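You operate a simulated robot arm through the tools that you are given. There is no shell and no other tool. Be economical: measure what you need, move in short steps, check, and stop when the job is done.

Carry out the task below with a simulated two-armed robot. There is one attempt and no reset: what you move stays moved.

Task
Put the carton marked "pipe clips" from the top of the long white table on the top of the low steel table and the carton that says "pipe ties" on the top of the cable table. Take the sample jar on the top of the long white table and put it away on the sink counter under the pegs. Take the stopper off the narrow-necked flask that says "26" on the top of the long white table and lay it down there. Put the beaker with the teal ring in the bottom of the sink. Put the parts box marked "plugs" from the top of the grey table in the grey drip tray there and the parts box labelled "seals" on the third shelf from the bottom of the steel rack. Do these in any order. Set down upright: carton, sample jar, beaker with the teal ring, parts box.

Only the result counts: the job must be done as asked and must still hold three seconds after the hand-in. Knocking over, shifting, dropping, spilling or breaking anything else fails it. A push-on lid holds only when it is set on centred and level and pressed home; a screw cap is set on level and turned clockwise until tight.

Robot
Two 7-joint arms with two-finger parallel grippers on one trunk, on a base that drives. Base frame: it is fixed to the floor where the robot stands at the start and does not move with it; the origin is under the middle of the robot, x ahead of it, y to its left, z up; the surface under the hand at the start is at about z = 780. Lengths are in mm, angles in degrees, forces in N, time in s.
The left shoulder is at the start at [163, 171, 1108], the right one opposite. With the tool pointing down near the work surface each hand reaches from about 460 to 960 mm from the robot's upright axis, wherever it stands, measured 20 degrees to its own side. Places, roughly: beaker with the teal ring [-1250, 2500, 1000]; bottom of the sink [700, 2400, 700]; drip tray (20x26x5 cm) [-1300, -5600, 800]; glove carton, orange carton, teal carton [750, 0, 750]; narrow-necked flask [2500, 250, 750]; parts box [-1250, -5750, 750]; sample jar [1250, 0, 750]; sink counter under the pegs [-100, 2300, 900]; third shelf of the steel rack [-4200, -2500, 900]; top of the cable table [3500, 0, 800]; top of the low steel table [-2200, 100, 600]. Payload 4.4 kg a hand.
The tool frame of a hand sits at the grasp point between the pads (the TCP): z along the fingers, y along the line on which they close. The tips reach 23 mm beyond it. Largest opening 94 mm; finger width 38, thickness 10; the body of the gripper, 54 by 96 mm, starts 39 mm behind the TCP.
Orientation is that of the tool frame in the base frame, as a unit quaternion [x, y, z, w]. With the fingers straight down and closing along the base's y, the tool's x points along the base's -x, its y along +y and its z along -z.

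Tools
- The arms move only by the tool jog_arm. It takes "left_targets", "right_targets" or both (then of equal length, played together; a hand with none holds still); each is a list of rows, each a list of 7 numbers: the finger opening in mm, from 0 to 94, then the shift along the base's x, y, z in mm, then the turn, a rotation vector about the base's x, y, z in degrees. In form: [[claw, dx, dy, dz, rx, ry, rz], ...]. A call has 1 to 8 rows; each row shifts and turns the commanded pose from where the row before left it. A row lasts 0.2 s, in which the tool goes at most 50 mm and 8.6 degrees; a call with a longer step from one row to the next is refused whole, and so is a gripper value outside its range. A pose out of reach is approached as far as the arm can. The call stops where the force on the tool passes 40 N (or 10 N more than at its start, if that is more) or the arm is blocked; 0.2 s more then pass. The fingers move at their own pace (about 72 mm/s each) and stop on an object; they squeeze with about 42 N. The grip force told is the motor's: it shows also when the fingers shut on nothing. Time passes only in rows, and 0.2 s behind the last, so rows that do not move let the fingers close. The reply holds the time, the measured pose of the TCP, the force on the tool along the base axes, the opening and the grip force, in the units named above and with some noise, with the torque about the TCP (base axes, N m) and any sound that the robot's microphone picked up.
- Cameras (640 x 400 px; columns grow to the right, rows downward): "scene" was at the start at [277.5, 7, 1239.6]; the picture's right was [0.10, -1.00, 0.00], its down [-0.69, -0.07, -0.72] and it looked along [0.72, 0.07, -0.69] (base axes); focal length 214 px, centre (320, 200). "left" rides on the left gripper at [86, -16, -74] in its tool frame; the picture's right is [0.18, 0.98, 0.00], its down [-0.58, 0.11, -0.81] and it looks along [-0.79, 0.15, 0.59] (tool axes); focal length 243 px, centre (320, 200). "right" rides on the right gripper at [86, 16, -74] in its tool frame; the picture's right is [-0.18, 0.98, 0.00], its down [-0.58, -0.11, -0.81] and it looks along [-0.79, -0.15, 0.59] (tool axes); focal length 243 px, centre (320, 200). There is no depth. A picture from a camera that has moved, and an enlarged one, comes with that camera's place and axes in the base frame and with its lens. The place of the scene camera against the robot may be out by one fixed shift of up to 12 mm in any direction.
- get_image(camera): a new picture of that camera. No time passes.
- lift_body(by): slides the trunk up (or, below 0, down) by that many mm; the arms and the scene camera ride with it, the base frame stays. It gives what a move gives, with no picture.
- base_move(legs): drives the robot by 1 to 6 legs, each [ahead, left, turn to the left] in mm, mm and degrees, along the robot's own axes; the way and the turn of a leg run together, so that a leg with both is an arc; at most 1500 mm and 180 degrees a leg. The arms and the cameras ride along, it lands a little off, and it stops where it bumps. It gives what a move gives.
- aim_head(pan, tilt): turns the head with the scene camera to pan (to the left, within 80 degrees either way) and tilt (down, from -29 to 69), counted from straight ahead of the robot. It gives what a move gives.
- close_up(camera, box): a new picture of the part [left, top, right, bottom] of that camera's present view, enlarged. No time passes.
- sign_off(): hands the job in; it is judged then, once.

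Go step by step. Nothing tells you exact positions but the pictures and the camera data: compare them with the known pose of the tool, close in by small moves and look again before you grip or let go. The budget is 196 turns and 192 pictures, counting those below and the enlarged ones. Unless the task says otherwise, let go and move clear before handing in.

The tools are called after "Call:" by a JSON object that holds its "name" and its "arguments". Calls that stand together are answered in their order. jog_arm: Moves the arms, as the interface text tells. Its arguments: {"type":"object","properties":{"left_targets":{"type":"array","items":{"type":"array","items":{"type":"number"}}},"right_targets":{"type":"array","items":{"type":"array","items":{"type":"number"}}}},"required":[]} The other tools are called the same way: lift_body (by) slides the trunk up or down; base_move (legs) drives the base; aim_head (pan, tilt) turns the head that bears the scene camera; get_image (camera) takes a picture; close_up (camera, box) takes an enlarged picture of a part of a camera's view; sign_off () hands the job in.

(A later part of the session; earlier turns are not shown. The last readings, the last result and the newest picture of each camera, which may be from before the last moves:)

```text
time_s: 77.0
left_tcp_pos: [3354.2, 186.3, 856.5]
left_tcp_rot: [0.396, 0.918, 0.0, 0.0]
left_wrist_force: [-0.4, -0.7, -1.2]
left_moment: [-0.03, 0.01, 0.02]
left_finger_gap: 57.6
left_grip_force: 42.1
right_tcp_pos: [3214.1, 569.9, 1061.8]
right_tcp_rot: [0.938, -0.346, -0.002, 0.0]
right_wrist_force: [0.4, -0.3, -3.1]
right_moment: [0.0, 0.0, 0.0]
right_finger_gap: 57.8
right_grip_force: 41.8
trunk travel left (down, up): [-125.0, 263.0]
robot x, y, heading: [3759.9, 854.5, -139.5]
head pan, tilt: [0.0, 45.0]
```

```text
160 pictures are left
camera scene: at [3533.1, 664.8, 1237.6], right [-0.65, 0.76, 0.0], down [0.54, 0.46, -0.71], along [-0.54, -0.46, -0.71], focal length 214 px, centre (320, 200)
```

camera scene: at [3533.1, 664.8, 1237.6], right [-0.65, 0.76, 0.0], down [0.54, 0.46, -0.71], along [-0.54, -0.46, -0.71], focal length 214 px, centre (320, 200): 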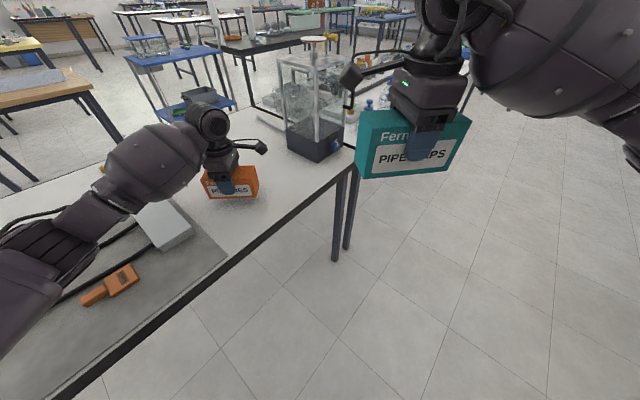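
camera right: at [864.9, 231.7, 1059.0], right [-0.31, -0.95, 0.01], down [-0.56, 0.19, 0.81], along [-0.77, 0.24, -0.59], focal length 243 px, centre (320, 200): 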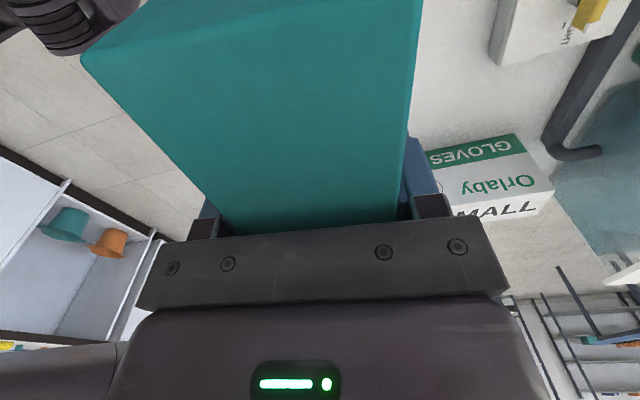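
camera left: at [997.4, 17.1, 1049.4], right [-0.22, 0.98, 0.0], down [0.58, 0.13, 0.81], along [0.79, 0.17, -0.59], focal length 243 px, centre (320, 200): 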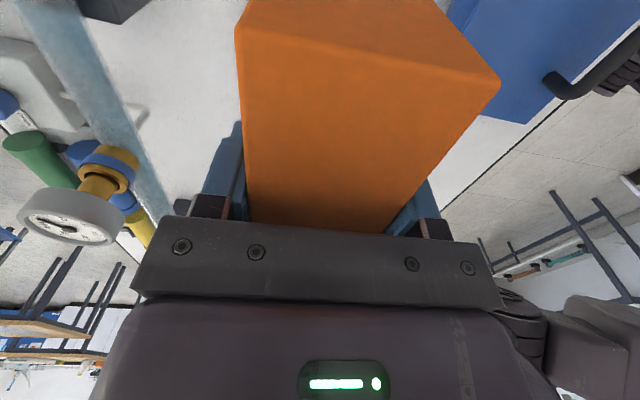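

Now lower in small steps until it touches.

Call:
{"name": "jog_arm", "arguments": {"left_targets": [[50, 0, 0, -8, 0, 0, 0], [50, 0, 0, -6, 0, 0, 0], [50, 0, 0, -4, 0, 0, 0], [50, 0, 0, -4, 0, 0, 0], [50, 0, 0, -3, 0, 0, 0]]}}

```text
time_s: 78.2
left_tcp_pos: [3355.1, 185.4, 830.7]
left_tcp_rot: [0.396, 0.918, 0.001, 0.0]
left_wrist_force: [-0.1, 0.0, -1.3]
left_moment: [-0.03, -0.03, -0.02]
left_finger_gap: 57.7
left_grip_force: 42.2
right_tcp_pos: [3214.2, 572.1, 1060.8]
right_tcp_rot: [0.938, -0.346, -0.002, 0.0]
right_wrist_force: [-0.4, -0.3, -3.6]
right_moment: [-0.02, 0.02, -0.04]
right_finger_gap: 57.7
right_grip_force: 41.7
trunk travel left (down, up): [-125.0, 263.0]
robot x, y, heading: [3760.1, 851.4, -139.6]
head pan, tilt: [0.0, 45.0]
```

Call:
{"name": "jog_arm", "arguments": {"left_targets": [[50, 0, 0, -3, 0, 0, 0], [50, 0, 0, -3, 0, 0, 0], [50, 0, 0, -3, 0, 0, 0], [50, 0, 0, -3, 0, 0, 0], [50, 0, 0, -3, 0, 0, 0], [50, 0, 0, -3, 0, 0, 0], [50, 0, 0, -3, 0, 0, 0], [50, 0, 0, -3, 0, 0, 0]]}}

Call:
{"name": "close_up", "arguments": {"camera": "scene", "box": [160, 120, 320, 220]}}

```text
time_s: 79.5
left_tcp_pos: [3354.6, 185.0, 825.1]
left_tcp_rot: [0.396, 0.918, -0.005, -0.005]
left_wrist_force: [5.1, 3.1, 29.2]
left_moment: [0.4, -1.29, -0.01]
left_finger_gap: 57.9
left_grip_force: 42.3
right_tcp_pos: [3214.0, 572.7, 1063.5]
right_tcp_rot: [0.938, -0.346, -0.002, 0.001]
right_wrist_force: [0.2, 1.5, -3.5]
right_moment: [-0.01, -0.03, 0.02]
right_finger_gap: 57.9
right_grip_force: 41.9
trunk travel left (down, up): [-125.0, 263.0]
robot x, y, heading: [3761.6, 850.8, -139.7]
head pan, tilt: [0.0, 45.0]
stopped in row 6 (left hand): the force on the tool passed its limit at 41 N (the readings are from after the stop); the commanded pose is now the measured one
```

```text
4.00 times, centred on (240, 170) of scene
camera zoom: at [3534.9, 667.4, 1238.5], right [-0.65, 0.76, 0.0], down [0.54, 0.46, -0.71], along [-0.54, -0.46, -0.71], focal length 858 px, centre (640, 320)
```

zoom: 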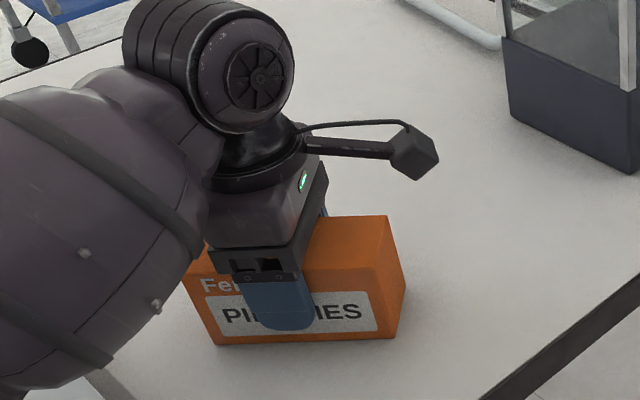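

It sits on the table. Release and rise.

Call:
{"name": "jog_arm", "arguments": {"left_targets": [[58, 0, 0, 1, 0, 0, 0], [75, 0, 0, 0, 0, 0, 0], [94, 0, 0, 0, 0, 0, 0], [94, 0, 0, 0, 0, 0, 0], [94, 0, 0, 30, 0, 0, 0], [94, 0, 0, 45, 0, 0, 0], [94, 0, 0, 45, 0, 0, 0], [94, 0, 0, 45, 0, 0, 0]]}}

Call:
{"name": "jog_arm", "arguments": {"left_targets": [[94, 30, 20, 30, 0, 0, 0], [94, 30, 20, 30, 0, 0, 0], [94, 30, 20, 20, 0, 0, 0]]}}

Call:
{"name": "get_image", "arguments": {"camera": "scene"}}

```text
time_s: 81.3
left_tcp_pos: [3357.1, 184.0, 987.3]
left_tcp_rot: [0.396, 0.918, -0.003, -0.002]
left_wrist_force: [-0.3, -0.4, -0.1]
left_moment: [0.0, 0.01, 0.02]
left_finger_gap: 94.0
left_grip_force: 0.0
right_tcp_pos: [3214.3, 570.8, 1063.4]
right_tcp_rot: [0.938, -0.346, -0.001, 0.001]
right_wrist_force: [-0.6, 0.4, -3.0]
right_moment: [0.0, 0.0, 0.02]
right_finger_gap: 58.0
right_grip_force: 42.0
trunk travel left (down, up): [-125.0, 263.0]
robot x, y, heading: [3759.2, 849.6, -139.6]
head pan, tilt: [0.0, 45.0]
```

```text
time_s: 82.2
left_tcp_pos: [3447.3, 244.1, 1066.2]
left_tcp_rot: [0.396, 0.918, -0.004, -0.002]
left_wrist_force: [0.3, -0.6, -0.1]
left_moment: [-0.01, 0.0, 0.0]
left_finger_gap: 93.9
left_grip_force: 0.1
right_tcp_pos: [3214.0, 570.8, 1063.1]
right_tcp_rot: [0.938, -0.346, -0.001, 0.001]
right_wrist_force: [0.1, 0.7, -3.5]
right_moment: [0.04, -0.02, -0.01]
right_finger_gap: 57.7
right_grip_force: 42.2
trunk travel left (down, up): [-125.0, 263.0]
robot x, y, heading: [3759.9, 847.1, -139.5]
head pan, tilt: [0.0, 45.0]
```

```text
158 pictures are left
camera scene: at [3534.5, 665.5, 1238.2], right [-0.65, 0.76, 0.0], down [0.54, 0.46, -0.71], along [-0.54, -0.46, -0.71], focal length 214 px, centre (320, 200)
```

scene: 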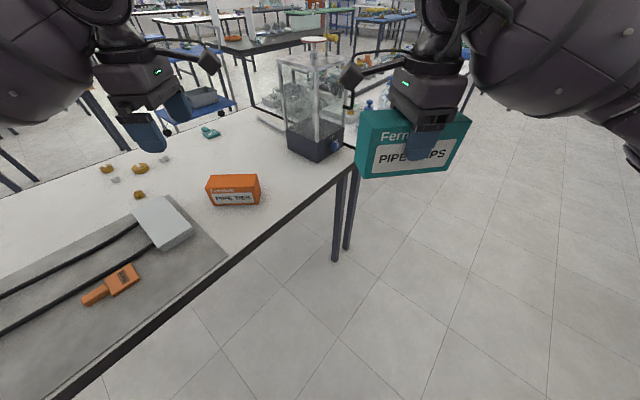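

Orange is placed upright. Next is the flask "26": I'll drive back along the aisle and view the flasks.

Call:
{"name": "base_move", "arguments": {"legs": [[0, -130, 0], [0, 0, -40], [1250, 0, 0]]}}

Call:
{"name": "aim_head", "arguments": {"pan": 75, "tilt": 35}}

Call:
{"name": "get_image", "arguments": {"camera": "scene"}}

```text
time_s: 91.7
left_tcp_pos: [1798.7, 671.5, 1066.0]
left_tcp_rot: [0.685, 0.729, -0.002, -0.003]
left_wrist_force: [-0.2, 1.2, -0.6]
left_moment: [-0.03, 0.02, 0.03]
left_finger_gap: 93.9
left_grip_force: 0.0
right_tcp_pos: [1828.5, 1068.7, 1062.2]
right_tcp_rot: [0.764, -0.645, -0.002, 0.0]
right_wrist_force: [0.1, 0.1, -3.8]
right_moment: [0.02, 0.0, -0.01]
right_finger_gap: 57.9
right_grip_force: 41.9
trunk travel left (down, up): [-125.0, 263.0]
robot x, y, heading: [2423.7, 937.8, -179.7]
head pan, tilt: [0.0, 45.0]
```

```text
time_s: 93.2
left_tcp_pos: [1799.4, 671.6, 1066.0]
left_tcp_rot: [0.685, 0.728, -0.002, -0.003]
left_wrist_force: [-0.1, -1.1, -0.1]
left_moment: [-0.04, 0.01, 0.01]
left_finger_gap: 94.0
left_grip_force: 0.1
right_tcp_pos: [1831.4, 1069.4, 1061.3]
right_tcp_rot: [0.764, -0.646, -0.001, -0.001]
right_wrist_force: [-0.5, 0.0, -2.6]
right_moment: [0.0, 0.02, 0.01]
right_finger_gap: 57.9
right_grip_force: 41.6
trunk travel left (down, up): [-125.0, 263.0]
robot x, y, heading: [2427.9, 936.7, -179.8]
head pan, tilt: [75.0, 35.0]
```

```text
157 pictures are left
camera scene: at [2194.3, 847.3, 1252.5], right [-0.97, 0.25, 0.0], down [0.14, 0.56, -0.82], along [-0.21, -0.79, -0.57], focal length 214 px, centre (320, 200)
```

scene: 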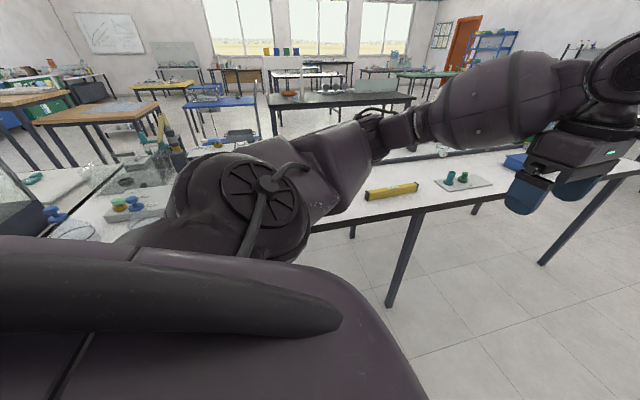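

Call:
{"name": "base_move", "arguments": {"legs": [[0, -120, 0], [0, 0, 90]]}}

Call:
{"name": "aim_head", "arguments": {"pan": 8, "tilt": 40}}

Call:
{"name": "get_image", "arguments": {"camera": "scene"}}

```text
time_s: 98.7
left_tcp_pos: [2703.8, 430.1, 1066.0]
left_tcp_rot: [-0.038, 0.999, -0.004, -0.001]
left_wrist_force: [0.3, -0.2, -0.2]
left_moment: [-0.01, -0.02, 0.0]
left_finger_gap: 94.2
left_grip_force: 0.0
right_tcp_pos: [2302.6, 454.4, 1062.1]
right_tcp_rot: [0.996, 0.092, -0.001, 0.001]
right_wrist_force: [0.9, -0.4, -4.1]
right_moment: [0.05, -0.01, 0.03]
right_finger_gap: 58.0
right_grip_force: 42.2
trunk travel left (down, up): [-125.0, 263.0]
robot x, y, heading: [2431.6, 1051.6, -88.6]
head pan, tilt: [75.0, 35.0]
```

```text
time_s: 100.1
left_tcp_pos: [2703.5, 429.6, 1065.7]
left_tcp_rot: [-0.038, 0.999, -0.003, -0.001]
left_wrist_force: [-0.1, 0.3, 0.7]
left_moment: [0.02, 0.04, -0.01]
left_finger_gap: 94.1
left_grip_force: 0.0
right_tcp_pos: [2303.9, 454.8, 1062.2]
right_tcp_rot: [0.996, 0.093, -0.001, 0.001]
right_wrist_force: [0.1, -0.1, -3.5]
right_moment: [-0.01, 0.0, -0.01]
right_finger_gap: 58.1
right_grip_force: 41.9
trunk travel left (down, up): [-125.0, 263.0]
robot x, y, heading: [2430.0, 1054.9, -88.5]
head pan, tilt: [8.0, 40.0]
```

```text
156 pictures are left
camera scene: at [2438.9, 765.6, 1245.0], right [-0.99, -0.17, 0.0], down [-0.11, 0.63, -0.77], along [0.13, -0.76, -0.64], focal length 214 px, centre (320, 200)
```

scene: 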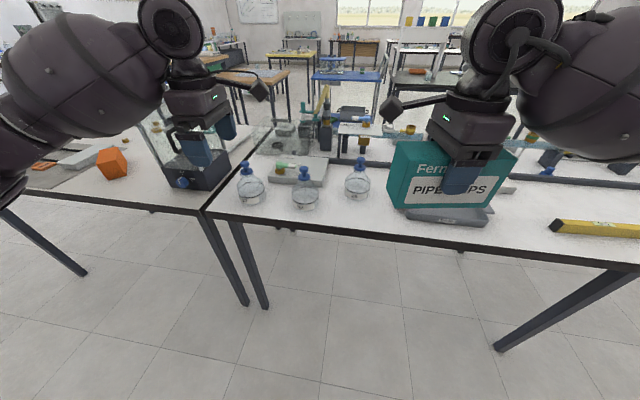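

Call:
{"name": "close_up", "arguments": {"camera": "scene", "box": [220, 140, 396, 250]}}

```text
3.64 times, centred on (308, 195) of scene
camera zoom: at [2438.9, 765.6, 1245.0], right [-0.99, -0.17, 0.0], down [-0.11, 0.63, -0.77], along [0.13, -0.76, -0.64], focal length 780 px, centre (364, 218)
```

zoom: 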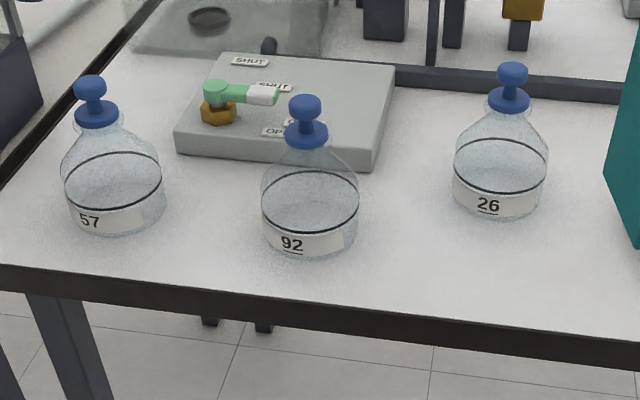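

Flask "26" is the right one, at about (2411,150), its stopper knob near z≈905. I'll move the base closer, shifted so that the left hand reaches it and the carton stays clear.

Call:
{"name": "base_move", "arguments": {"legs": [[230, -180, 0]]}}

Call:
{"name": "aim_head", "arguments": {"pan": 15, "tilt": 50}}

Call:
{"name": "get_image", "arguments": {"camera": "scene"}}

Call:
{"name": "get_image", "arguments": {"camera": "left"}}

```text
time_s: 102.3
left_tcp_pos: [2528.8, 196.0, 1066.1]
left_tcp_rot: [-0.04, 0.999, -0.003, -0.001]
left_wrist_force: [-0.5, -0.2, -0.6]
left_moment: [0.01, -0.01, -0.01]
left_finger_gap: 94.0
left_grip_force: 0.2
right_tcp_pos: [2130.0, 219.3, 1062.0]
right_tcp_rot: [0.996, 0.094, 0.0, 0.0]
right_wrist_force: [0.3, -0.2, -3.7]
right_moment: [-0.01, 0.02, 0.02]
right_finger_gap: 57.9
right_grip_force: 42.7
trunk travel left (down, up): [-125.0, 263.0]
robot x, y, heading: [2254.9, 819.3, -88.4]
head pan, tilt: [8.0, 40.0]
```

```text
time_s: 103.0
left_tcp_pos: [2529.0, 197.2, 1066.0]
left_tcp_rot: [-0.039, 0.999, -0.003, -0.001]
left_wrist_force: [0.5, -0.1, -0.3]
left_moment: [0.0, 0.03, 0.02]
left_finger_gap: 94.1
left_grip_force: 0.1
right_tcp_pos: [2129.7, 220.9, 1062.3]
right_tcp_rot: [0.996, 0.092, -0.001, 0.002]
right_wrist_force: [-0.5, -0.2, -3.1]
right_moment: [0.0, 0.01, -0.03]
right_finger_gap: 57.7
right_grip_force: 42.6
trunk travel left (down, up): [-125.0, 263.0]
robot x, y, heading: [2251.6, 819.1, -88.4]
head pan, tilt: [15.0, 50.0]
```

```text
154 pictures are left
camera scene: at [2272.0, 542.5, 1230.9], right [-0.96, -0.28, 0.0], down [-0.22, 0.73, -0.64], along [0.18, -0.62, -0.77], focal length 214 px, centre (320, 200)
```

scene: 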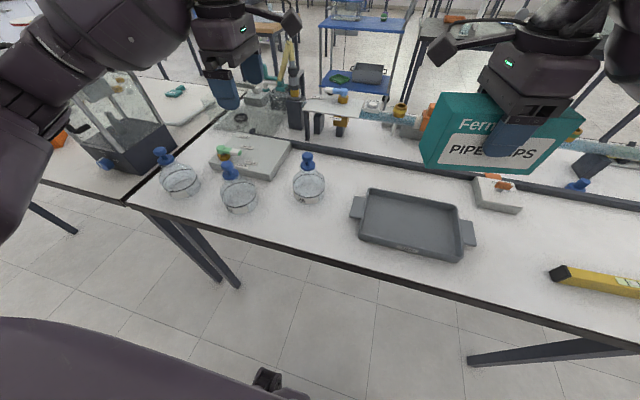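

```text
153 pictures are left
camera left: at [2444.8, 173.2, 1140.6], right [-0.26, 0.97, -0.01], down [0.57, 0.16, 0.8], along [0.78, 0.21, -0.59], focal length 243 px, centre (320, 200)
```

left: 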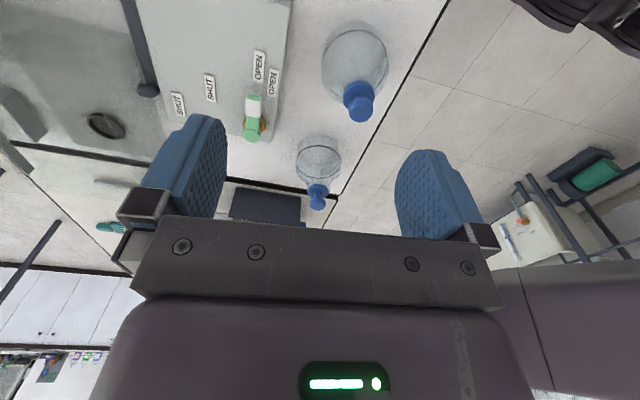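

Call:
{"name": "jog_arm", "arguments": {"left_targets": [[94, -39, -12, -10, 0, 0, 0], [94, -39, -12, -25, 0, 0, 0], [94, -39, -12, -25, 0, 0, 0]]}}

Call:
{"name": "get_image", "arguments": {"camera": "left"}}

Call:
{"name": "close_up", "arguments": {"camera": "scene", "box": [230, 90, 390, 210]}}

```text
time_s: 103.8
left_tcp_pos: [2410.5, 161.9, 1004.5]
left_tcp_rot: [-0.039, 0.999, -0.003, -0.001]
left_wrist_force: [-0.7, 0.0, -0.9]
left_moment: [0.01, 0.0, -0.01]
left_finger_gap: 94.2
left_grip_force: 0.0
right_tcp_pos: [2129.3, 219.5, 1060.6]
right_tcp_rot: [0.996, 0.093, -0.001, 0.0]
right_wrist_force: [0.1, -0.3, -3.4]
right_moment: [0.01, 0.0, -0.01]
right_finger_gap: 57.7
right_grip_force: 42.3
trunk travel left (down, up): [-125.0, 263.0]
robot x, y, heading: [2254.2, 821.5, -88.4]
head pan, tilt: [15.0, 50.0]
```

```text
152 pictures are left
camera left: at [2326.1, 137.6, 1078.9], right [-0.26, 0.97, -0.01], down [0.57, 0.16, 0.8], along [0.78, 0.21, -0.59], focal length 243 px, centre (320, 200)
```

left: 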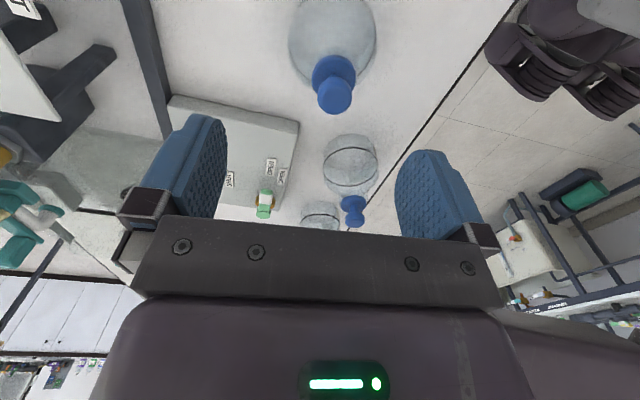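

```text
3.33 times, centred on (310, 150) of scene
camera zoom: at [2271.3, 541.5, 1230.4], right [-0.96, -0.29, 0.0], down [-0.22, 0.73, -0.64], along [0.18, -0.62, -0.77], focal length 715 px, centre (353, 367)
```

zoom: 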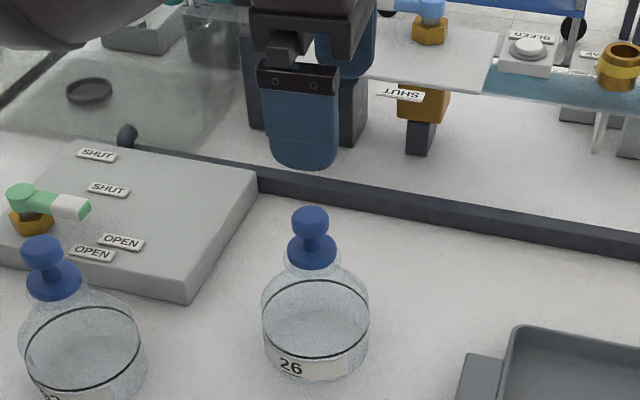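

Call:
{"name": "jog_arm", "arguments": {"left_targets": [[70, 2, 5, -30, 0, 0, 0], [70, 2, 4, -30, 0, 0, 0], [70, 0, 0, -5, 0, 0, 0]]}}

Call:
{"name": "get_image", "arguments": {"camera": "left"}}

Call:
{"name": "close_up", "arguments": {"camera": "scene", "box": [250, 100, 370, 210]}}

```text
time_s: 104.6
left_tcp_pos: [2415.2, 170.0, 940.5]
left_tcp_rot: [-0.039, 0.999, -0.005, 0.0]
left_wrist_force: [0.3, 0.9, -0.8]
left_moment: [0.02, 0.0, -0.02]
left_finger_gap: 70.1
left_grip_force: 0.0
right_tcp_pos: [2129.6, 220.2, 1062.7]
right_tcp_rot: [0.996, 0.092, -0.001, 0.001]
right_wrist_force: [0.4, 0.0, -3.2]
right_moment: [-0.02, -0.01, 0.0]
right_finger_gap: 57.5
right_grip_force: 42.0
trunk travel left (down, up): [-125.0, 263.0]
robot x, y, heading: [2252.8, 824.0, -88.3]
head pan, tilt: [15.0, 50.0]
```

```text
150 pictures are left
camera left: at [2331.5, 147.0, 1015.9], right [-0.26, 0.97, -0.01], down [0.57, 0.16, 0.8], along [0.78, 0.21, -0.59], focal length 243 px, centre (320, 200)
```

left: 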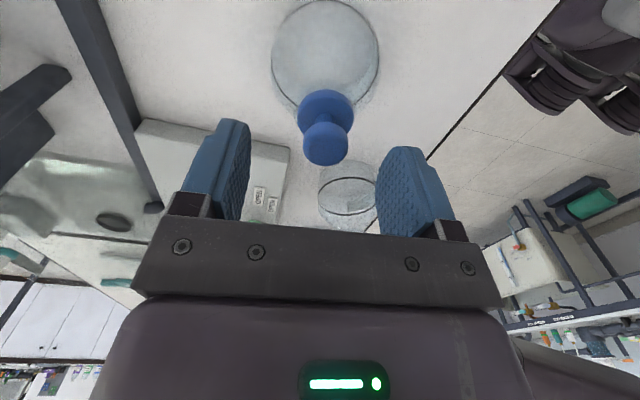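

```text
3.64 times, centred on (310, 155) of scene
camera zoom: at [2272.0, 542.7, 1230.9], right [-0.96, -0.29, 0.0], down [-0.22, 0.73, -0.64], along [0.18, -0.62, -0.77], focal length 780 px, centre (356, 364)
```

zoom: 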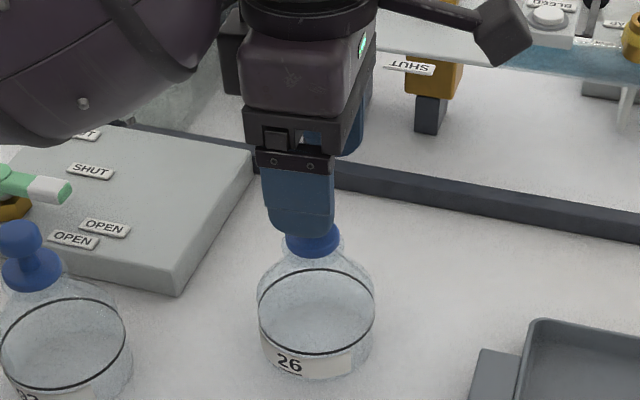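

Call:
{"name": "jog_arm", "arguments": {"left_targets": [[70, 3, 4, -10, 0, 0, 0], [70, 0, 0, -10, 0, 0, 0], [70, 0, 0, -10, 0, 0, 0]]}}

Call:
{"name": "get_image", "arguments": {"camera": "left"}}

Call:
{"name": "close_up", "arguments": {"camera": "scene", "box": [250, 100, 370, 210]}}

```text
time_s: 105.4
left_tcp_pos: [2419.1, 174.5, 909.7]
left_tcp_rot: [-0.039, 0.999, -0.004, 0.0]
left_wrist_force: [0.4, 0.0, -0.2]
left_moment: [-0.02, -0.02, 0.01]
left_finger_gap: 69.9
left_grip_force: 0.0
right_tcp_pos: [2130.8, 220.0, 1062.7]
right_tcp_rot: [0.996, 0.093, 0.0, 0.001]
right_wrist_force: [-1.1, 0.4, -2.9]
right_moment: [-0.02, 0.03, -0.01]
right_finger_gap: 58.2
right_grip_force: 42.2
trunk travel left (down, up): [-125.0, 263.0]
robot x, y, heading: [2252.9, 822.3, -88.1]
head pan, tilt: [15.0, 50.0]
```

```text
148 pictures are left
camera left: at [2334.8, 150.5, 985.0], right [-0.26, 0.97, -0.01], down [0.57, 0.16, 0.8], along [0.78, 0.21, -0.59], focal length 243 px, centre (320, 200)
```

left: 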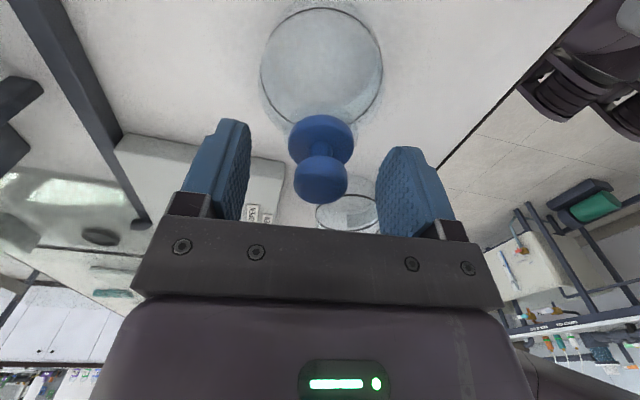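

```text
3.64 times, centred on (310, 155) of scene
camera zoom: at [2272.1, 542.4, 1230.7], right [-0.96, -0.29, 0.0], down [-0.22, 0.73, -0.64], along [0.18, -0.62, -0.77], focal length 780 px, centre (356, 364)
```

zoom: 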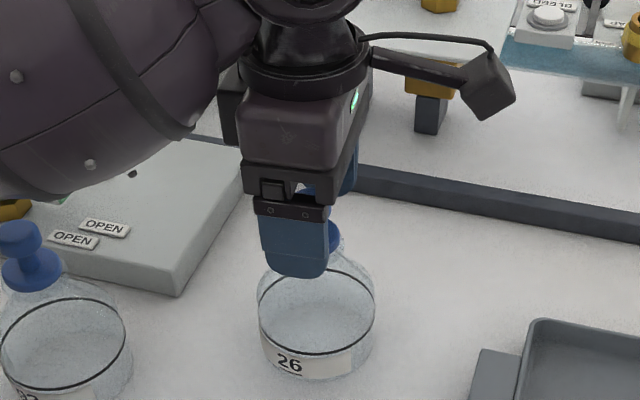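

TCP projects right onto the knob. Close gently and try lifting in small steps.

Call:
{"name": "jog_arm", "arguments": {"left_targets": [[10, 0, 0, 0, 0, 0, 0], [10, 0, 0, 0, 0, 0, 0], [10, 0, 0, 0, 0, 0, 0], [10, 0, 0, 3, 0, 0, 0], [10, 0, 0, 3, 0, 0, 0]]}}

Call:
{"name": "close_up", "arguments": {"camera": "scene", "box": [250, 100, 370, 210]}}

```text
time_s: 106.6
left_tcp_pos: [2419.3, 174.0, 916.4]
left_tcp_rot: [-0.039, 0.999, -0.003, -0.001]
left_wrist_force: [-0.6, -0.6, 0.0]
left_moment: [-0.01, 0.0, 0.02]
left_finger_gap: 22.7
left_grip_force: 42.4
right_tcp_pos: [2129.6, 220.5, 1062.2]
right_tcp_rot: [0.996, 0.092, 0.0, 0.0]
right_wrist_force: [-0.3, 0.4, -3.6]
right_moment: [0.0, -0.01, 0.05]
right_finger_gap: 57.8
right_grip_force: 42.4
trunk travel left (down, up): [-125.0, 263.0]
robot x, y, heading: [2252.8, 823.2, -88.6]
head pan, tilt: [15.0, 50.0]
heard: snap
```

```text
3.64 times, centred on (310, 155) of scene
camera zoom: at [2272.0, 542.5, 1230.8], right [-0.96, -0.29, 0.0], down [-0.22, 0.73, -0.64], along [0.18, -0.62, -0.77], focal length 780 px, centre (356, 364)
```

zoom: 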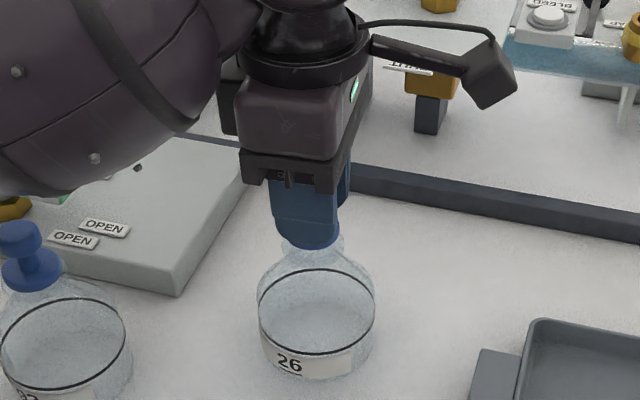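

The stopper snapped free. I'll lift it clear and carry it to the bare spot behind/right of the flask near (2345,65).

Call:
{"name": "jog_arm", "arguments": {"left_targets": [[10, 0, 0, 40, 0, 0, 0], [10, 0, 0, 45, 0, 0, 0], [10, -20, -36, 0, 0, 8, 0], [10, -26, -36, 0, 0, 8, 0], [10, -26, -36, 0, 0, 8, 0], [10, 0, 0, 0, 0, 8, 0], [10, 0, 0, 0, 0, 8, 0], [10, 0, 0, 0, 0, 8, 0]]}}

Call:
{"name": "get_image", "arguments": {"camera": "scene"}}

Call:
{"name": "get_image", "arguments": {"camera": "left"}}

```text
time_s: 108.4
left_tcp_pos: [2348.0, 66.7, 1002.9]
left_tcp_rot: [-0.037, 0.912, 0.012, -0.409]
left_wrist_force: [-0.4, 0.0, -0.1]
left_moment: [0.02, -0.01, 0.0]
left_finger_gap: 22.5
left_grip_force: 41.5
right_tcp_pos: [2130.1, 221.6, 1062.1]
right_tcp_rot: [0.996, 0.094, 0.0, 0.002]
right_wrist_force: [-0.1, -0.8, -3.8]
right_moment: [0.06, 0.02, -0.01]
right_finger_gap: 58.0
right_grip_force: 41.9
trunk travel left (down, up): [-125.0, 263.0]
robot x, y, heading: [2255.4, 819.8, -88.4]
head pan, tilt: [15.0, 50.0]
```

```text
145 pictures are left
camera scene: at [2272.0, 543.3, 1231.3], right [-0.96, -0.29, 0.0], down [-0.22, 0.73, -0.64], along [0.18, -0.62, -0.77], focal length 214 px, centre (320, 200)
```

scene: 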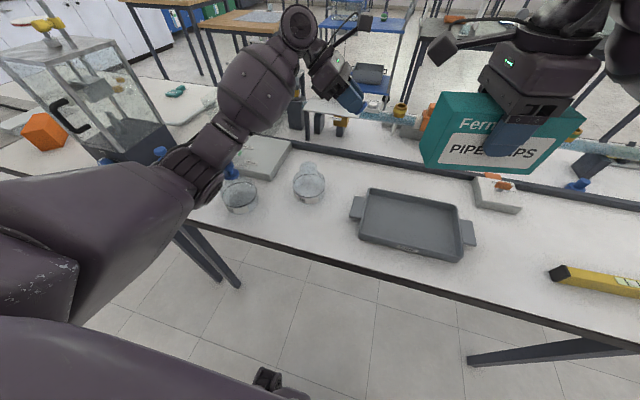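

```text
144 pictures are left
camera left: at [2346.6, 42.8, 1116.7], right [-0.18, 0.97, 0.19], down [0.98, 0.16, 0.11], along [0.08, 0.2, -0.98], focal length 243 px, centre (320, 200)
```

left: 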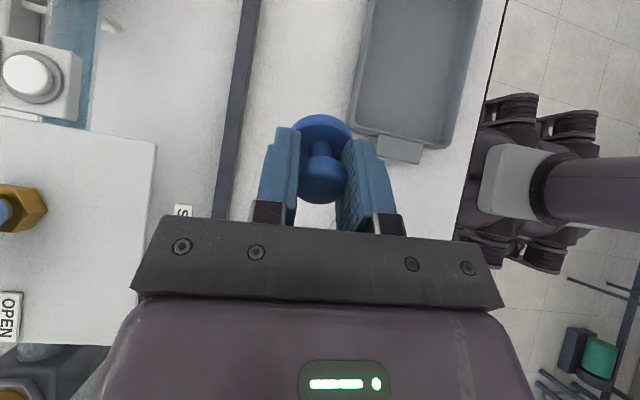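

The forearm would come low over the other flasks here, so I'll carry the stopper to the bare patch between tray and yellow level by driving about 390 mm to the right.

Call:
{"name": "base_move", "arguments": {"legs": [[0, -390, 0]]}}

Call:
{"name": "get_image", "arguments": {"camera": "scene"}}

Call:
{"name": "get_image", "arguments": {"camera": "left"}}

```text
time_s: 112.4
left_tcp_pos: [1958.2, 54.5, 1001.1]
left_tcp_rot: [-0.037, 0.913, 0.013, -0.407]
left_wrist_force: [-0.2, 0.5, 0.1]
left_moment: [0.04, 0.0, -0.04]
left_finger_gap: 21.6
left_grip_force: 41.8
right_tcp_pos: [1740.1, 209.5, 1060.8]
right_tcp_rot: [0.996, 0.093, 0.0, 0.0]
right_wrist_force: [0.9, 0.9, -3.1]
right_moment: [0.0, 0.01, 0.0]
right_finger_gap: 58.1
right_grip_force: 42.0
trunk travel left (down, up): [-125.0, 263.0]
robot x, y, heading: [1868.0, 809.9, -88.5]
head pan, tilt: [15.0, 50.0]
```

```text
143 pictures are left
camera scene: at [1883.0, 531.5, 1230.8], right [-0.96, -0.29, 0.0], down [-0.22, 0.73, -0.64], along [0.18, -0.62, -0.77], focal length 214 px, centre (320, 200)
```

scene: 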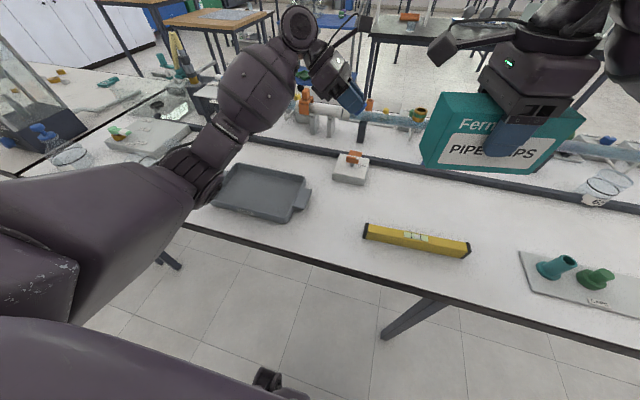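

```text
142 pictures are left
camera left: at [1957.9, 31.1, 1114.7], right [-0.18, 0.97, 0.19], down [0.98, 0.16, 0.11], along [0.08, 0.21, -0.98], focal length 243 px, centre (320, 200)
```

left: 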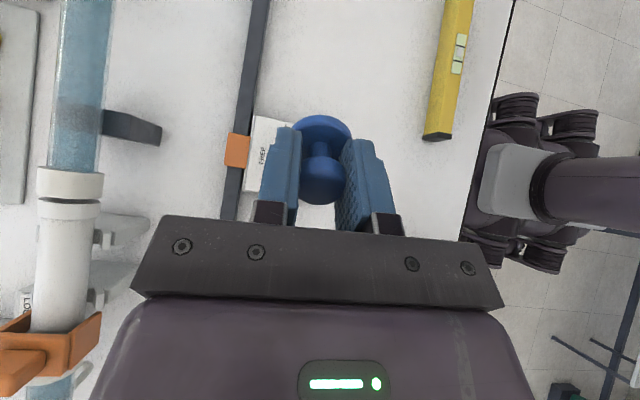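

I'll bring it to (1955,155), tilt it further, and lower.

Call:
{"name": "jog_arm", "arguments": {"left_targets": [[10, 0, 33, -10, 0, 8, 0], [10, 0, 33, -20, 0, 8, 0], [10, 0, 34, -25, 0, 0, 0], [10, 0, 0, -40, 0, 0, 0], [10, 0, 0, -30, 0, 0, 0]]}}

Call:
{"name": "get_image", "arguments": {"camera": "left"}}

Call:
{"name": "get_image", "arguments": {"camera": "scene"}}

```text
time_s: 113.6
left_tcp_pos: [1958.3, 156.1, 876.7]
left_tcp_rot: [-0.037, 0.847, 0.016, -0.53]
left_wrist_force: [-0.9, -0.7, 0.2]
left_moment: [0.02, 0.02, 0.01]
left_finger_gap: 21.6
left_grip_force: 41.9
right_tcp_pos: [1741.5, 209.5, 1061.2]
right_tcp_rot: [0.996, 0.093, -0.001, 0.001]
right_wrist_force: [0.3, 0.4, -3.3]
right_moment: [0.03, 0.02, 0.04]
right_finger_gap: 58.1
right_grip_force: 42.2
trunk travel left (down, up): [-125.0, 263.0]
robot x, y, heading: [1863.4, 810.0, -88.5]
head pan, tilt: [15.0, 50.0]
```

```text
141 pictures are left
camera left: at [1989.7, 132.1, 984.7], right [-0.12, 0.97, 0.23], down [0.97, 0.16, -0.16], along [-0.19, 0.21, -0.96], focal length 243 px, centre (320, 200)
```

left: 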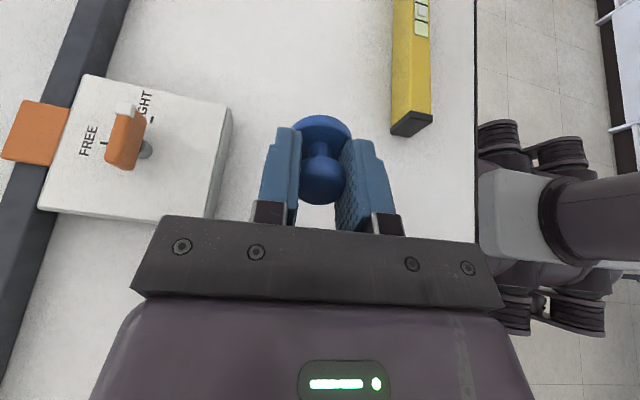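

```text
140 pictures are left
camera scene: at [1883.3, 531.5, 1230.8], right [-0.96, -0.29, 0.0], down [-0.22, 0.73, -0.64], along [0.18, -0.62, -0.77], focal length 214 px, centre (320, 200)
```

scene: 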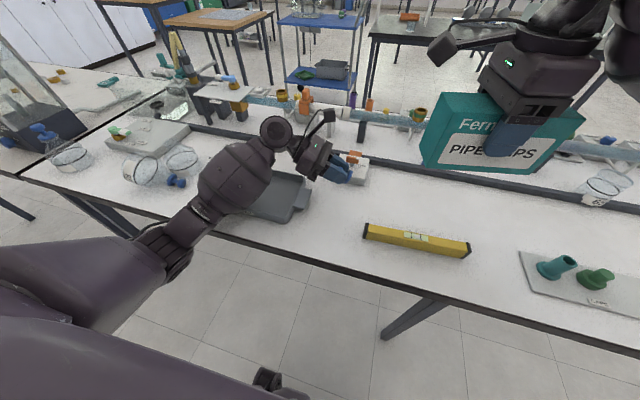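

Call:
{"name": "close_up", "arguments": {"camera": "scene", "box": [20, 110, 220, 210]}}

```text
3.20 times, centred on (120, 160) of scene
camera zoom: at [1883.3, 531.5, 1230.8], right [-0.96, -0.29, 0.0], down [-0.22, 0.73, -0.64], along [0.18, -0.62, -0.77], focal length 686 px, centre (960, 328)
```

zoom: 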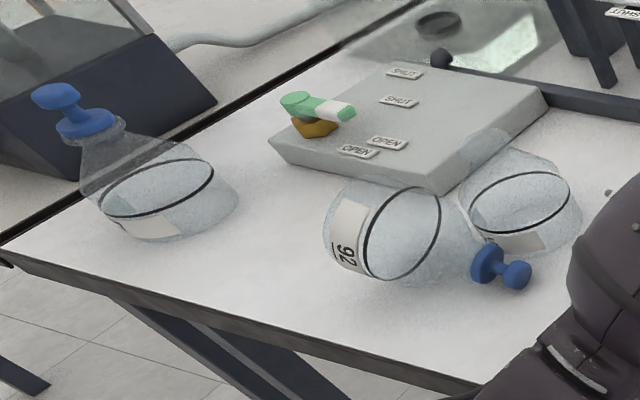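

Flask 92 has been knocked over by my forearm; I must set it upright again at its old place afterwards. First I finish laying down the stopper.

Call:
{"name": "jog_arm", "arguments": {"left_targets": [[10, 0, 0, -25, 0, 0, 0], [10, 0, 0, -12, 0, 0, 0], [10, 0, 0, -6, 0, 0, 0], [10, 0, 0, -6, 0, 0, 0], [10, 0, 0, -6, 0, 0, 0], [10, 0, 0, -4, 0, 0, 0]]}}

Call:
{"name": "get_image", "arguments": {"camera": "left"}}

Call:
{"name": "close_up", "arguments": {"camera": "scene", "box": [280, 130, 400, 220]}}

```text
time_s: 115.2
left_tcp_pos: [1956.3, 146.3, 855.9]
left_tcp_rot: [-0.015, 0.847, -0.015, -0.531]
left_wrist_force: [0.2, -0.9, 0.0]
left_moment: [0.01, 0.01, -0.02]
left_finger_gap: 21.4
left_grip_force: 42.5
right_tcp_pos: [1735.3, 215.2, 1065.5]
right_tcp_rot: [0.996, 0.093, 0.001, 0.004]
right_wrist_force: [-0.8, 0.9, -3.9]
right_moment: [-0.03, -0.04, 0.0]
right_finger_gap: 58.1
right_grip_force: 42.6
trunk travel left (down, up): [-125.0, 263.0]
robot x, y, heading: [1864.4, 811.3, -88.7]
head pan, tilt: [15.0, 50.0]
stopped in row 6 (left hand): the arm was blocked; the commanded pose is now the measured one
```

```text
138 pictures are left
camera left: at [1986.6, 130.9, 966.1], right [-0.12, 0.98, 0.16], down [0.97, 0.15, -0.17], along [-0.19, 0.13, -0.97], focal length 243 px, centre (320, 200)
```

left: 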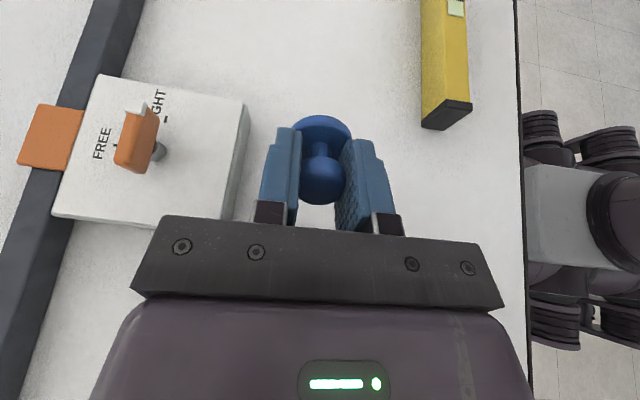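

```text
4.44 times, centred on (340, 175) of scene
camera zoom: at [1877.0, 538.6, 1233.4], right [-0.96, -0.29, 0.0], down [-0.22, 0.73, -0.65], along [0.19, -0.62, -0.76], focal length 953 px, centre (231, 311)
```

zoom: 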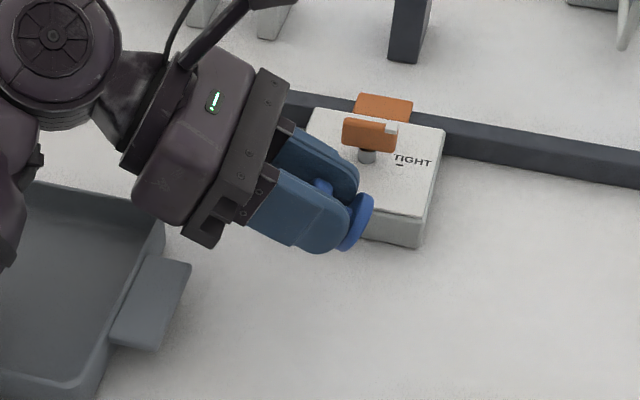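

The arm was blocked, likely the elbow at the table edge. I'll raise the hand, lift the trunk so the elbow rides higher, and approach again.

Call:
{"name": "jog_arm", "arguments": {"left_targets": [[10, 0, 0, 30, 0, 0, 0], [10, 0, 10, 30, 0, 0, 0]]}}

Call:
{"name": "lift_body", "arguments": {"by": 200}}

Call:
{"name": "get_image", "arguments": {"camera": "scene"}}

```text
time_s: 115.8
left_tcp_pos: [1959.1, 158.8, 887.8]
left_tcp_rot: [-0.029, 0.846, 0.006, -0.533]
left_wrist_force: [-0.2, 0.7, 0.3]
left_moment: [0.03, -0.02, 0.03]
left_finger_gap: 21.3
left_grip_force: 42.0
right_tcp_pos: [1742.4, 208.3, 1055.8]
right_tcp_rot: [0.996, 0.094, 0.0, -0.003]
right_wrist_force: [-0.3, -0.5, -2.2]
right_moment: [-0.01, 0.04, 0.01]
right_finger_gap: 57.8
right_grip_force: 41.8
trunk travel left (down, up): [-125.0, 263.0]
robot x, y, heading: [1864.7, 809.6, -88.2]
head pan, tilt: [15.0, 50.0]
```

```text
time_s: 118.0
left_tcp_pos: [1959.5, 155.7, 1095.1]
left_tcp_rot: [-0.026, 0.846, 0.0, -0.533]
left_wrist_force: [0.0, 0.1, -0.3]
left_moment: [-0.02, 0.05, 0.02]
left_finger_gap: 21.3
left_grip_force: 42.2
right_tcp_pos: [1740.4, 209.0, 1260.3]
right_tcp_rot: [0.996, 0.094, -0.001, 0.001]
right_wrist_force: [0.4, -0.2, -3.9]
right_moment: [0.01, 0.02, -0.01]
right_finger_gap: 57.7
right_grip_force: 41.8
trunk travel left (down, up): [-325.0, 63.0]
robot x, y, heading: [1862.0, 809.8, -88.4]
head pan, tilt: [15.0, 50.0]
```

```text
136 pictures are left
camera scene: at [1879.0, 675.8, 1450.1], right [-0.96, -0.29, 0.0], down [-0.22, 0.73, -0.64], along [0.18, -0.62, -0.77], focal length 214 px, centre (320, 200)
```

scene: 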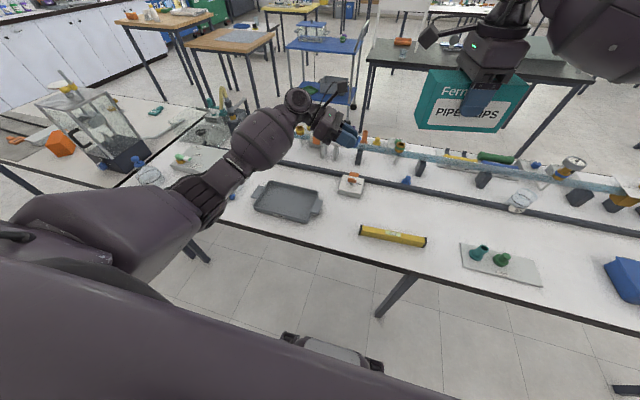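

Call:
{"name": "jog_arm", "arguments": {"left_targets": [[10, 0, 0, -48, 0, 0, 0], [10, 0, 0, -48, 0, 0, 0], [10, 0, 0, -48, 0, 0, 0], [10, 0, 0, -40, 0, 0, 0], [10, 0, 0, -31, 0, 0, 0]]}}

Call:
{"name": "get_image", "arguments": {"camera": "scene"}}

```text
time_s: 119.2
left_tcp_pos: [1959.2, 157.5, 879.7]
left_tcp_rot: [-0.025, 0.846, -0.001, -0.533]
left_wrist_force: [0.4, 0.6, 0.0]
left_moment: [0.0, 0.0, 0.03]
left_finger_gap: 21.2
left_grip_force: 42.0
right_tcp_pos: [1740.5, 210.5, 1262.0]
right_tcp_rot: [0.996, 0.093, -0.001, 0.001]
right_wrist_force: [0.0, 0.6, -3.1]
right_moment: [-0.02, 0.0, -0.01]
right_finger_gap: 58.2
right_grip_force: 41.9
trunk travel left (down, up): [-325.0, 63.0]
robot x, y, heading: [1862.9, 813.3, -88.5]
head pan, tilt: [15.0, 50.0]
```

```text
135 pictures are left
camera scene: at [1878.7, 675.8, 1450.2], right [-0.96, -0.29, 0.0], down [-0.22, 0.73, -0.64], along [0.18, -0.62, -0.77], focal length 214 px, centre (320, 200)
```

scene: 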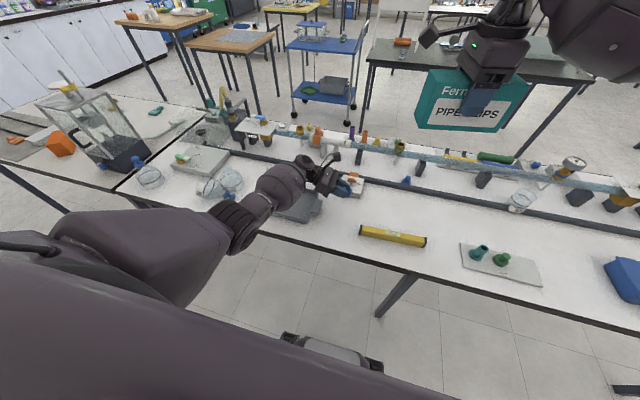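

Call:
{"name": "jog_arm", "arguments": {"left_targets": [[10, 0, 0, -20, 0, 0, 0], [10, 0, 0, -12, 0, 0, 0], [10, 0, 0, -8, 0, 0, 0], [10, 0, 0, -6, 0, 0, 0], [10, 0, 0, -5, 0, 0, 0], [10, 0, 0, -4, 0, 0, 0], [10, 0, 0, -4, 0, 0, 0]]}}

Call:
{"name": "close_up", "arguments": {"camera": "scene", "box": [180, 110, 420, 260]}}

```text
time_s: 120.8
left_tcp_pos: [1958.4, 160.7, 829.8]
left_tcp_rot: [-0.024, 0.846, 0.0, -0.533]
left_wrist_force: [-1.0, -1.6, 4.5]
left_moment: [0.02, -0.31, -0.14]
left_finger_gap: 21.2
left_grip_force: 41.9
left hand out of reach, approached as far as the arm can: row 6, 7
right_tcp_pos: [1740.2, 208.6, 1262.3]
right_tcp_rot: [0.996, 0.094, -0.001, 0.001]
right_wrist_force: [-0.5, 0.7, -5.1]
right_moment: [-0.02, 0.02, 0.02]
right_finger_gap: 57.6
right_grip_force: 42.0
trunk travel left (down, up): [-325.0, 63.0]
robot x, y, heading: [1862.8, 809.7, -88.3]
head pan, tilt: [15.0, 50.0]
```

```text
2.67 times, centred on (300, 185) of scene
camera zoom: at [1878.6, 676.2, 1450.4], right [-0.96, -0.29, 0.0], down [-0.22, 0.73, -0.64], along [0.18, -0.62, -0.77], focal length 572 px, centre (373, 240)
```

zoom: 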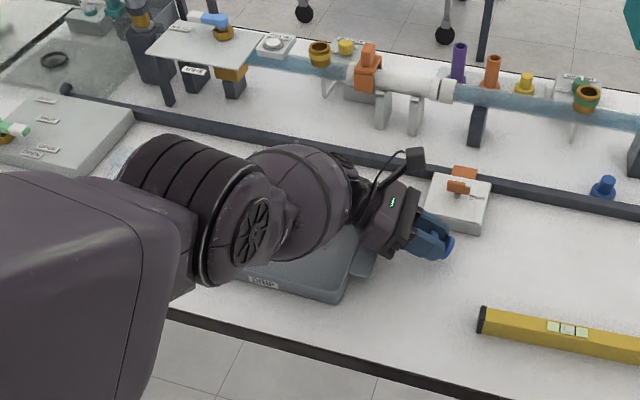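

Light contact (4.5 N up). Release here and withdraw backward along the finger direction, then up.

Call:
{"name": "jog_arm", "arguments": {"left_targets": [[30, 0, 0, 0, 0, 0, 0], [50, 0, 0, 0, 0, 0, 0], [60, 0, 0, 0, 0, 0, 0], [60, 20, 0, 12, 0, 0, 0], [60, 25, 0, 25, 0, 0, 0], [60, 10, 0, 40, 0, 0, 0], [60, 0, 0, 45, 0, 0, 0], [60, 0, 0, 45, 0, 0, 0]]}}

Call:
{"name": "get_image", "arguments": {"camera": "scene"}}

Call:
{"name": "get_image", "arguments": {"camera": "left"}}

```text
time_s: 122.6
left_tcp_pos: [2019.1, 90.4, 954.9]
left_tcp_rot: [-0.025, 0.846, 0.002, -0.532]
left_wrist_force: [-0.7, -0.1, -0.5]
left_moment: [-0.02, 0.0, 0.02]
left_finger_gap: 60.1
left_grip_force: 0.1
left hand out of reach, approached as far as the arm can: row 4, 5, 6, 7, 8
right_tcp_pos: [1741.4, 209.9, 1261.4]
right_tcp_rot: [0.996, 0.093, -0.001, 0.001]
right_wrist_force: [-0.5, 0.0, -3.8]
right_moment: [0.04, -0.02, -0.01]
right_finger_gap: 57.9
right_grip_force: 42.2
trunk travel left (down, up): [-325.0, 63.0]
robot x, y, heading: [1863.6, 809.9, -88.6]
head pan, tilt: [15.0, 50.0]
```

```text
133 pictures are left
camera scene: at [1878.8, 676.3, 1450.3], right [-0.96, -0.29, 0.0], down [-0.22, 0.73, -0.64], along [0.18, -0.62, -0.77], focal length 214 px, centre (320, 200)
```

scene: 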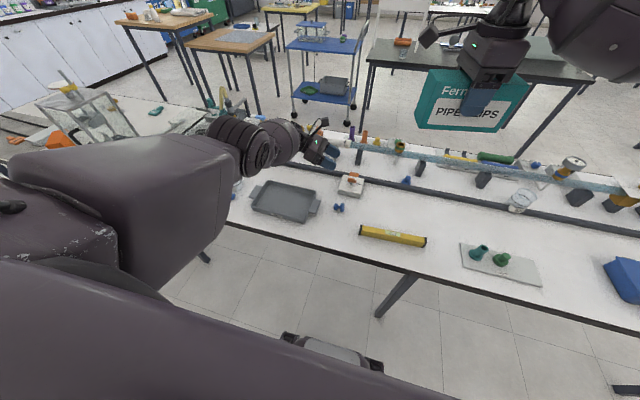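

```text
132 pictures are left
camera left: at [2049.8, 70.3, 1065.2], right [-0.12, 0.97, 0.2], down [0.97, 0.15, -0.17], along [-0.2, 0.17, -0.97], focal length 243 px, centre (320, 200)
```

left: 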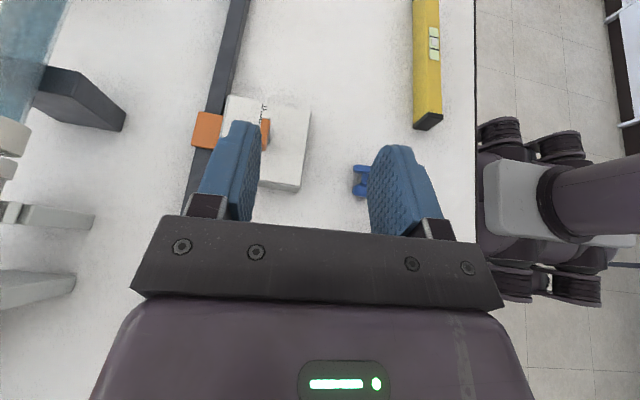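

The stopper lies on the white table. Now raise and un-tilt the left hand, then look at the fallen flask 92.

Call:
{"name": "jog_arm", "arguments": {"left_targets": [[60, 0, 10, 40, 0, 0, 0], [60, 0, 10, 40, 0, -8, 0], [60, 0, 10, 40, 0, -8, 0], [60, 0, 10, 30, 0, -8, 0], [60, 0, 10, 20, 0, -8, 0], [60, 0, 10, 0, 0, -8, 0], [60, 0, 10, 0, 0, -8, 0], [60, 0, 10, 0, 0, -8, 0]]}}

Call:
{"name": "jog_arm", "arguments": {"left_targets": [[60, 0, 20, 0, 0, -8, 0], [60, 0, 20, 0, 0, 0, 0]]}}

Call:
{"name": "get_image", "arguments": {"camera": "scene"}}

```text
time_s: 124.4
left_tcp_pos: [2024.3, 25.8, 1090.5]
left_tcp_rot: [-0.021, 0.997, -0.011, -0.073]
left_wrist_force: [0.1, 1.2, 1.1]
left_moment: [-0.02, -0.05, 0.03]
left_finger_gap: 59.8
left_grip_force: 0.0
left hand out of reach, approached as far as the arm can: row 1, 2, 3, 4, 5, 6, 7, 8
right_tcp_pos: [1740.9, 209.1, 1261.7]
right_tcp_rot: [0.996, 0.094, -0.001, 0.001]
right_wrist_force: [-0.4, 0.0, -3.1]
right_moment: [-0.01, -0.01, -0.02]
right_finger_gap: 57.7
right_grip_force: 41.4
trunk travel left (down, up): [-325.0, 63.0]
robot x, y, heading: [1860.4, 811.9, -88.6]
head pan, tilt: [15.0, 50.0]
```

```text
time_s: 125.0
left_tcp_pos: [2022.5, 28.3, 1086.9]
left_tcp_rot: [-0.022, 1.0, -0.012, -0.004]
left_wrist_force: [0.5, -0.1, 1.0]
left_moment: [0.0, 0.0, 0.02]
left_finger_gap: 60.0
left_grip_force: 0.0
left hand out of reach, approached as far as the arm can: row 1, 2
right_tcp_pos: [1740.8, 208.9, 1262.1]
right_tcp_rot: [0.996, 0.094, -0.001, 0.001]
right_wrist_force: [-0.6, -0.4, -2.9]
right_moment: [-0.02, -0.01, -0.03]
right_finger_gap: 57.7
right_grip_force: 41.7
trunk travel left (down, up): [-325.0, 63.0]
robot x, y, heading: [1864.4, 805.3, -88.4]
head pan, tilt: [15.0, 50.0]
```

```text
131 pictures are left
camera scene: at [1879.9, 676.1, 1450.2], right [-0.96, -0.29, 0.0], down [-0.22, 0.73, -0.64], along [0.18, -0.62, -0.77], focal length 214 px, centre (320, 200)
```

scene: 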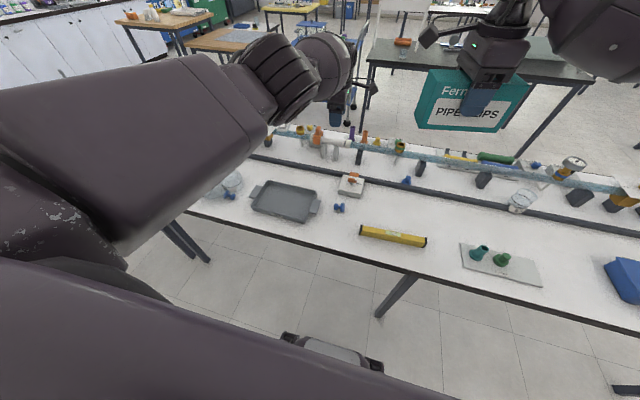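

The left arm is near a joint limit; I'll turn its hand back toward its natural yaw and bring it nearer.

Call:
{"name": "jog_arm", "arguments": {"left_targets": [[60, 10, 20, 0, 0, 0, -8.6], [60, 10, 20, 0, 0, 0, -8.6], [60, 10, 20, 0, 0, 0, -8.6], [60, 10, 20, 0, 0, 0, -8.6], [60, 10, 20, 0, 0, 0, -8.6], [60, 10, 20, 0, 0, 0, -8.6], [60, 10, 20, 0, 0, 0, -8.6], [60, 10, 20, 0, 0, 0, -8.6]]}}

Call:
{"name": "get_image", "arguments": {"camera": "scene"}}

```text
time_s: 126.8
left_tcp_pos: [2091.9, 29.7, 1064.7]
left_tcp_rot: [0.548, 0.836, -0.008, -0.01]
left_wrist_force: [-0.4, 0.3, 0.0]
left_moment: [0.02, 0.02, 0.01]
left_finger_gap: 59.9
left_grip_force: 0.1
left hand out of reach, approached as far as the arm can: row 1, 2, 3, 4, 5, 6, 7, 8
right_tcp_pos: [1741.0, 210.2, 1263.0]
right_tcp_rot: [0.996, 0.094, -0.001, 0.001]
right_wrist_force: [1.0, 0.1, -2.7]
right_moment: [-0.02, 0.03, 0.01]
right_finger_gap: 57.7
right_grip_force: 42.1
trunk travel left (down, up): [-325.0, 63.0]
robot x, y, heading: [1862.5, 810.1, -88.4]
head pan, tilt: [15.0, 50.0]
```

```text
130 pictures are left
camera scene: at [1879.3, 676.1, 1450.3], right [-0.96, -0.29, 0.0], down [-0.22, 0.73, -0.64], along [0.18, -0.62, -0.77], focal length 214 px, centre (320, 200)
```

scene: 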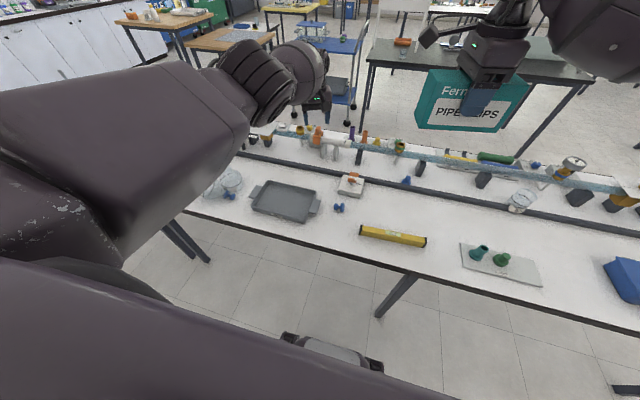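

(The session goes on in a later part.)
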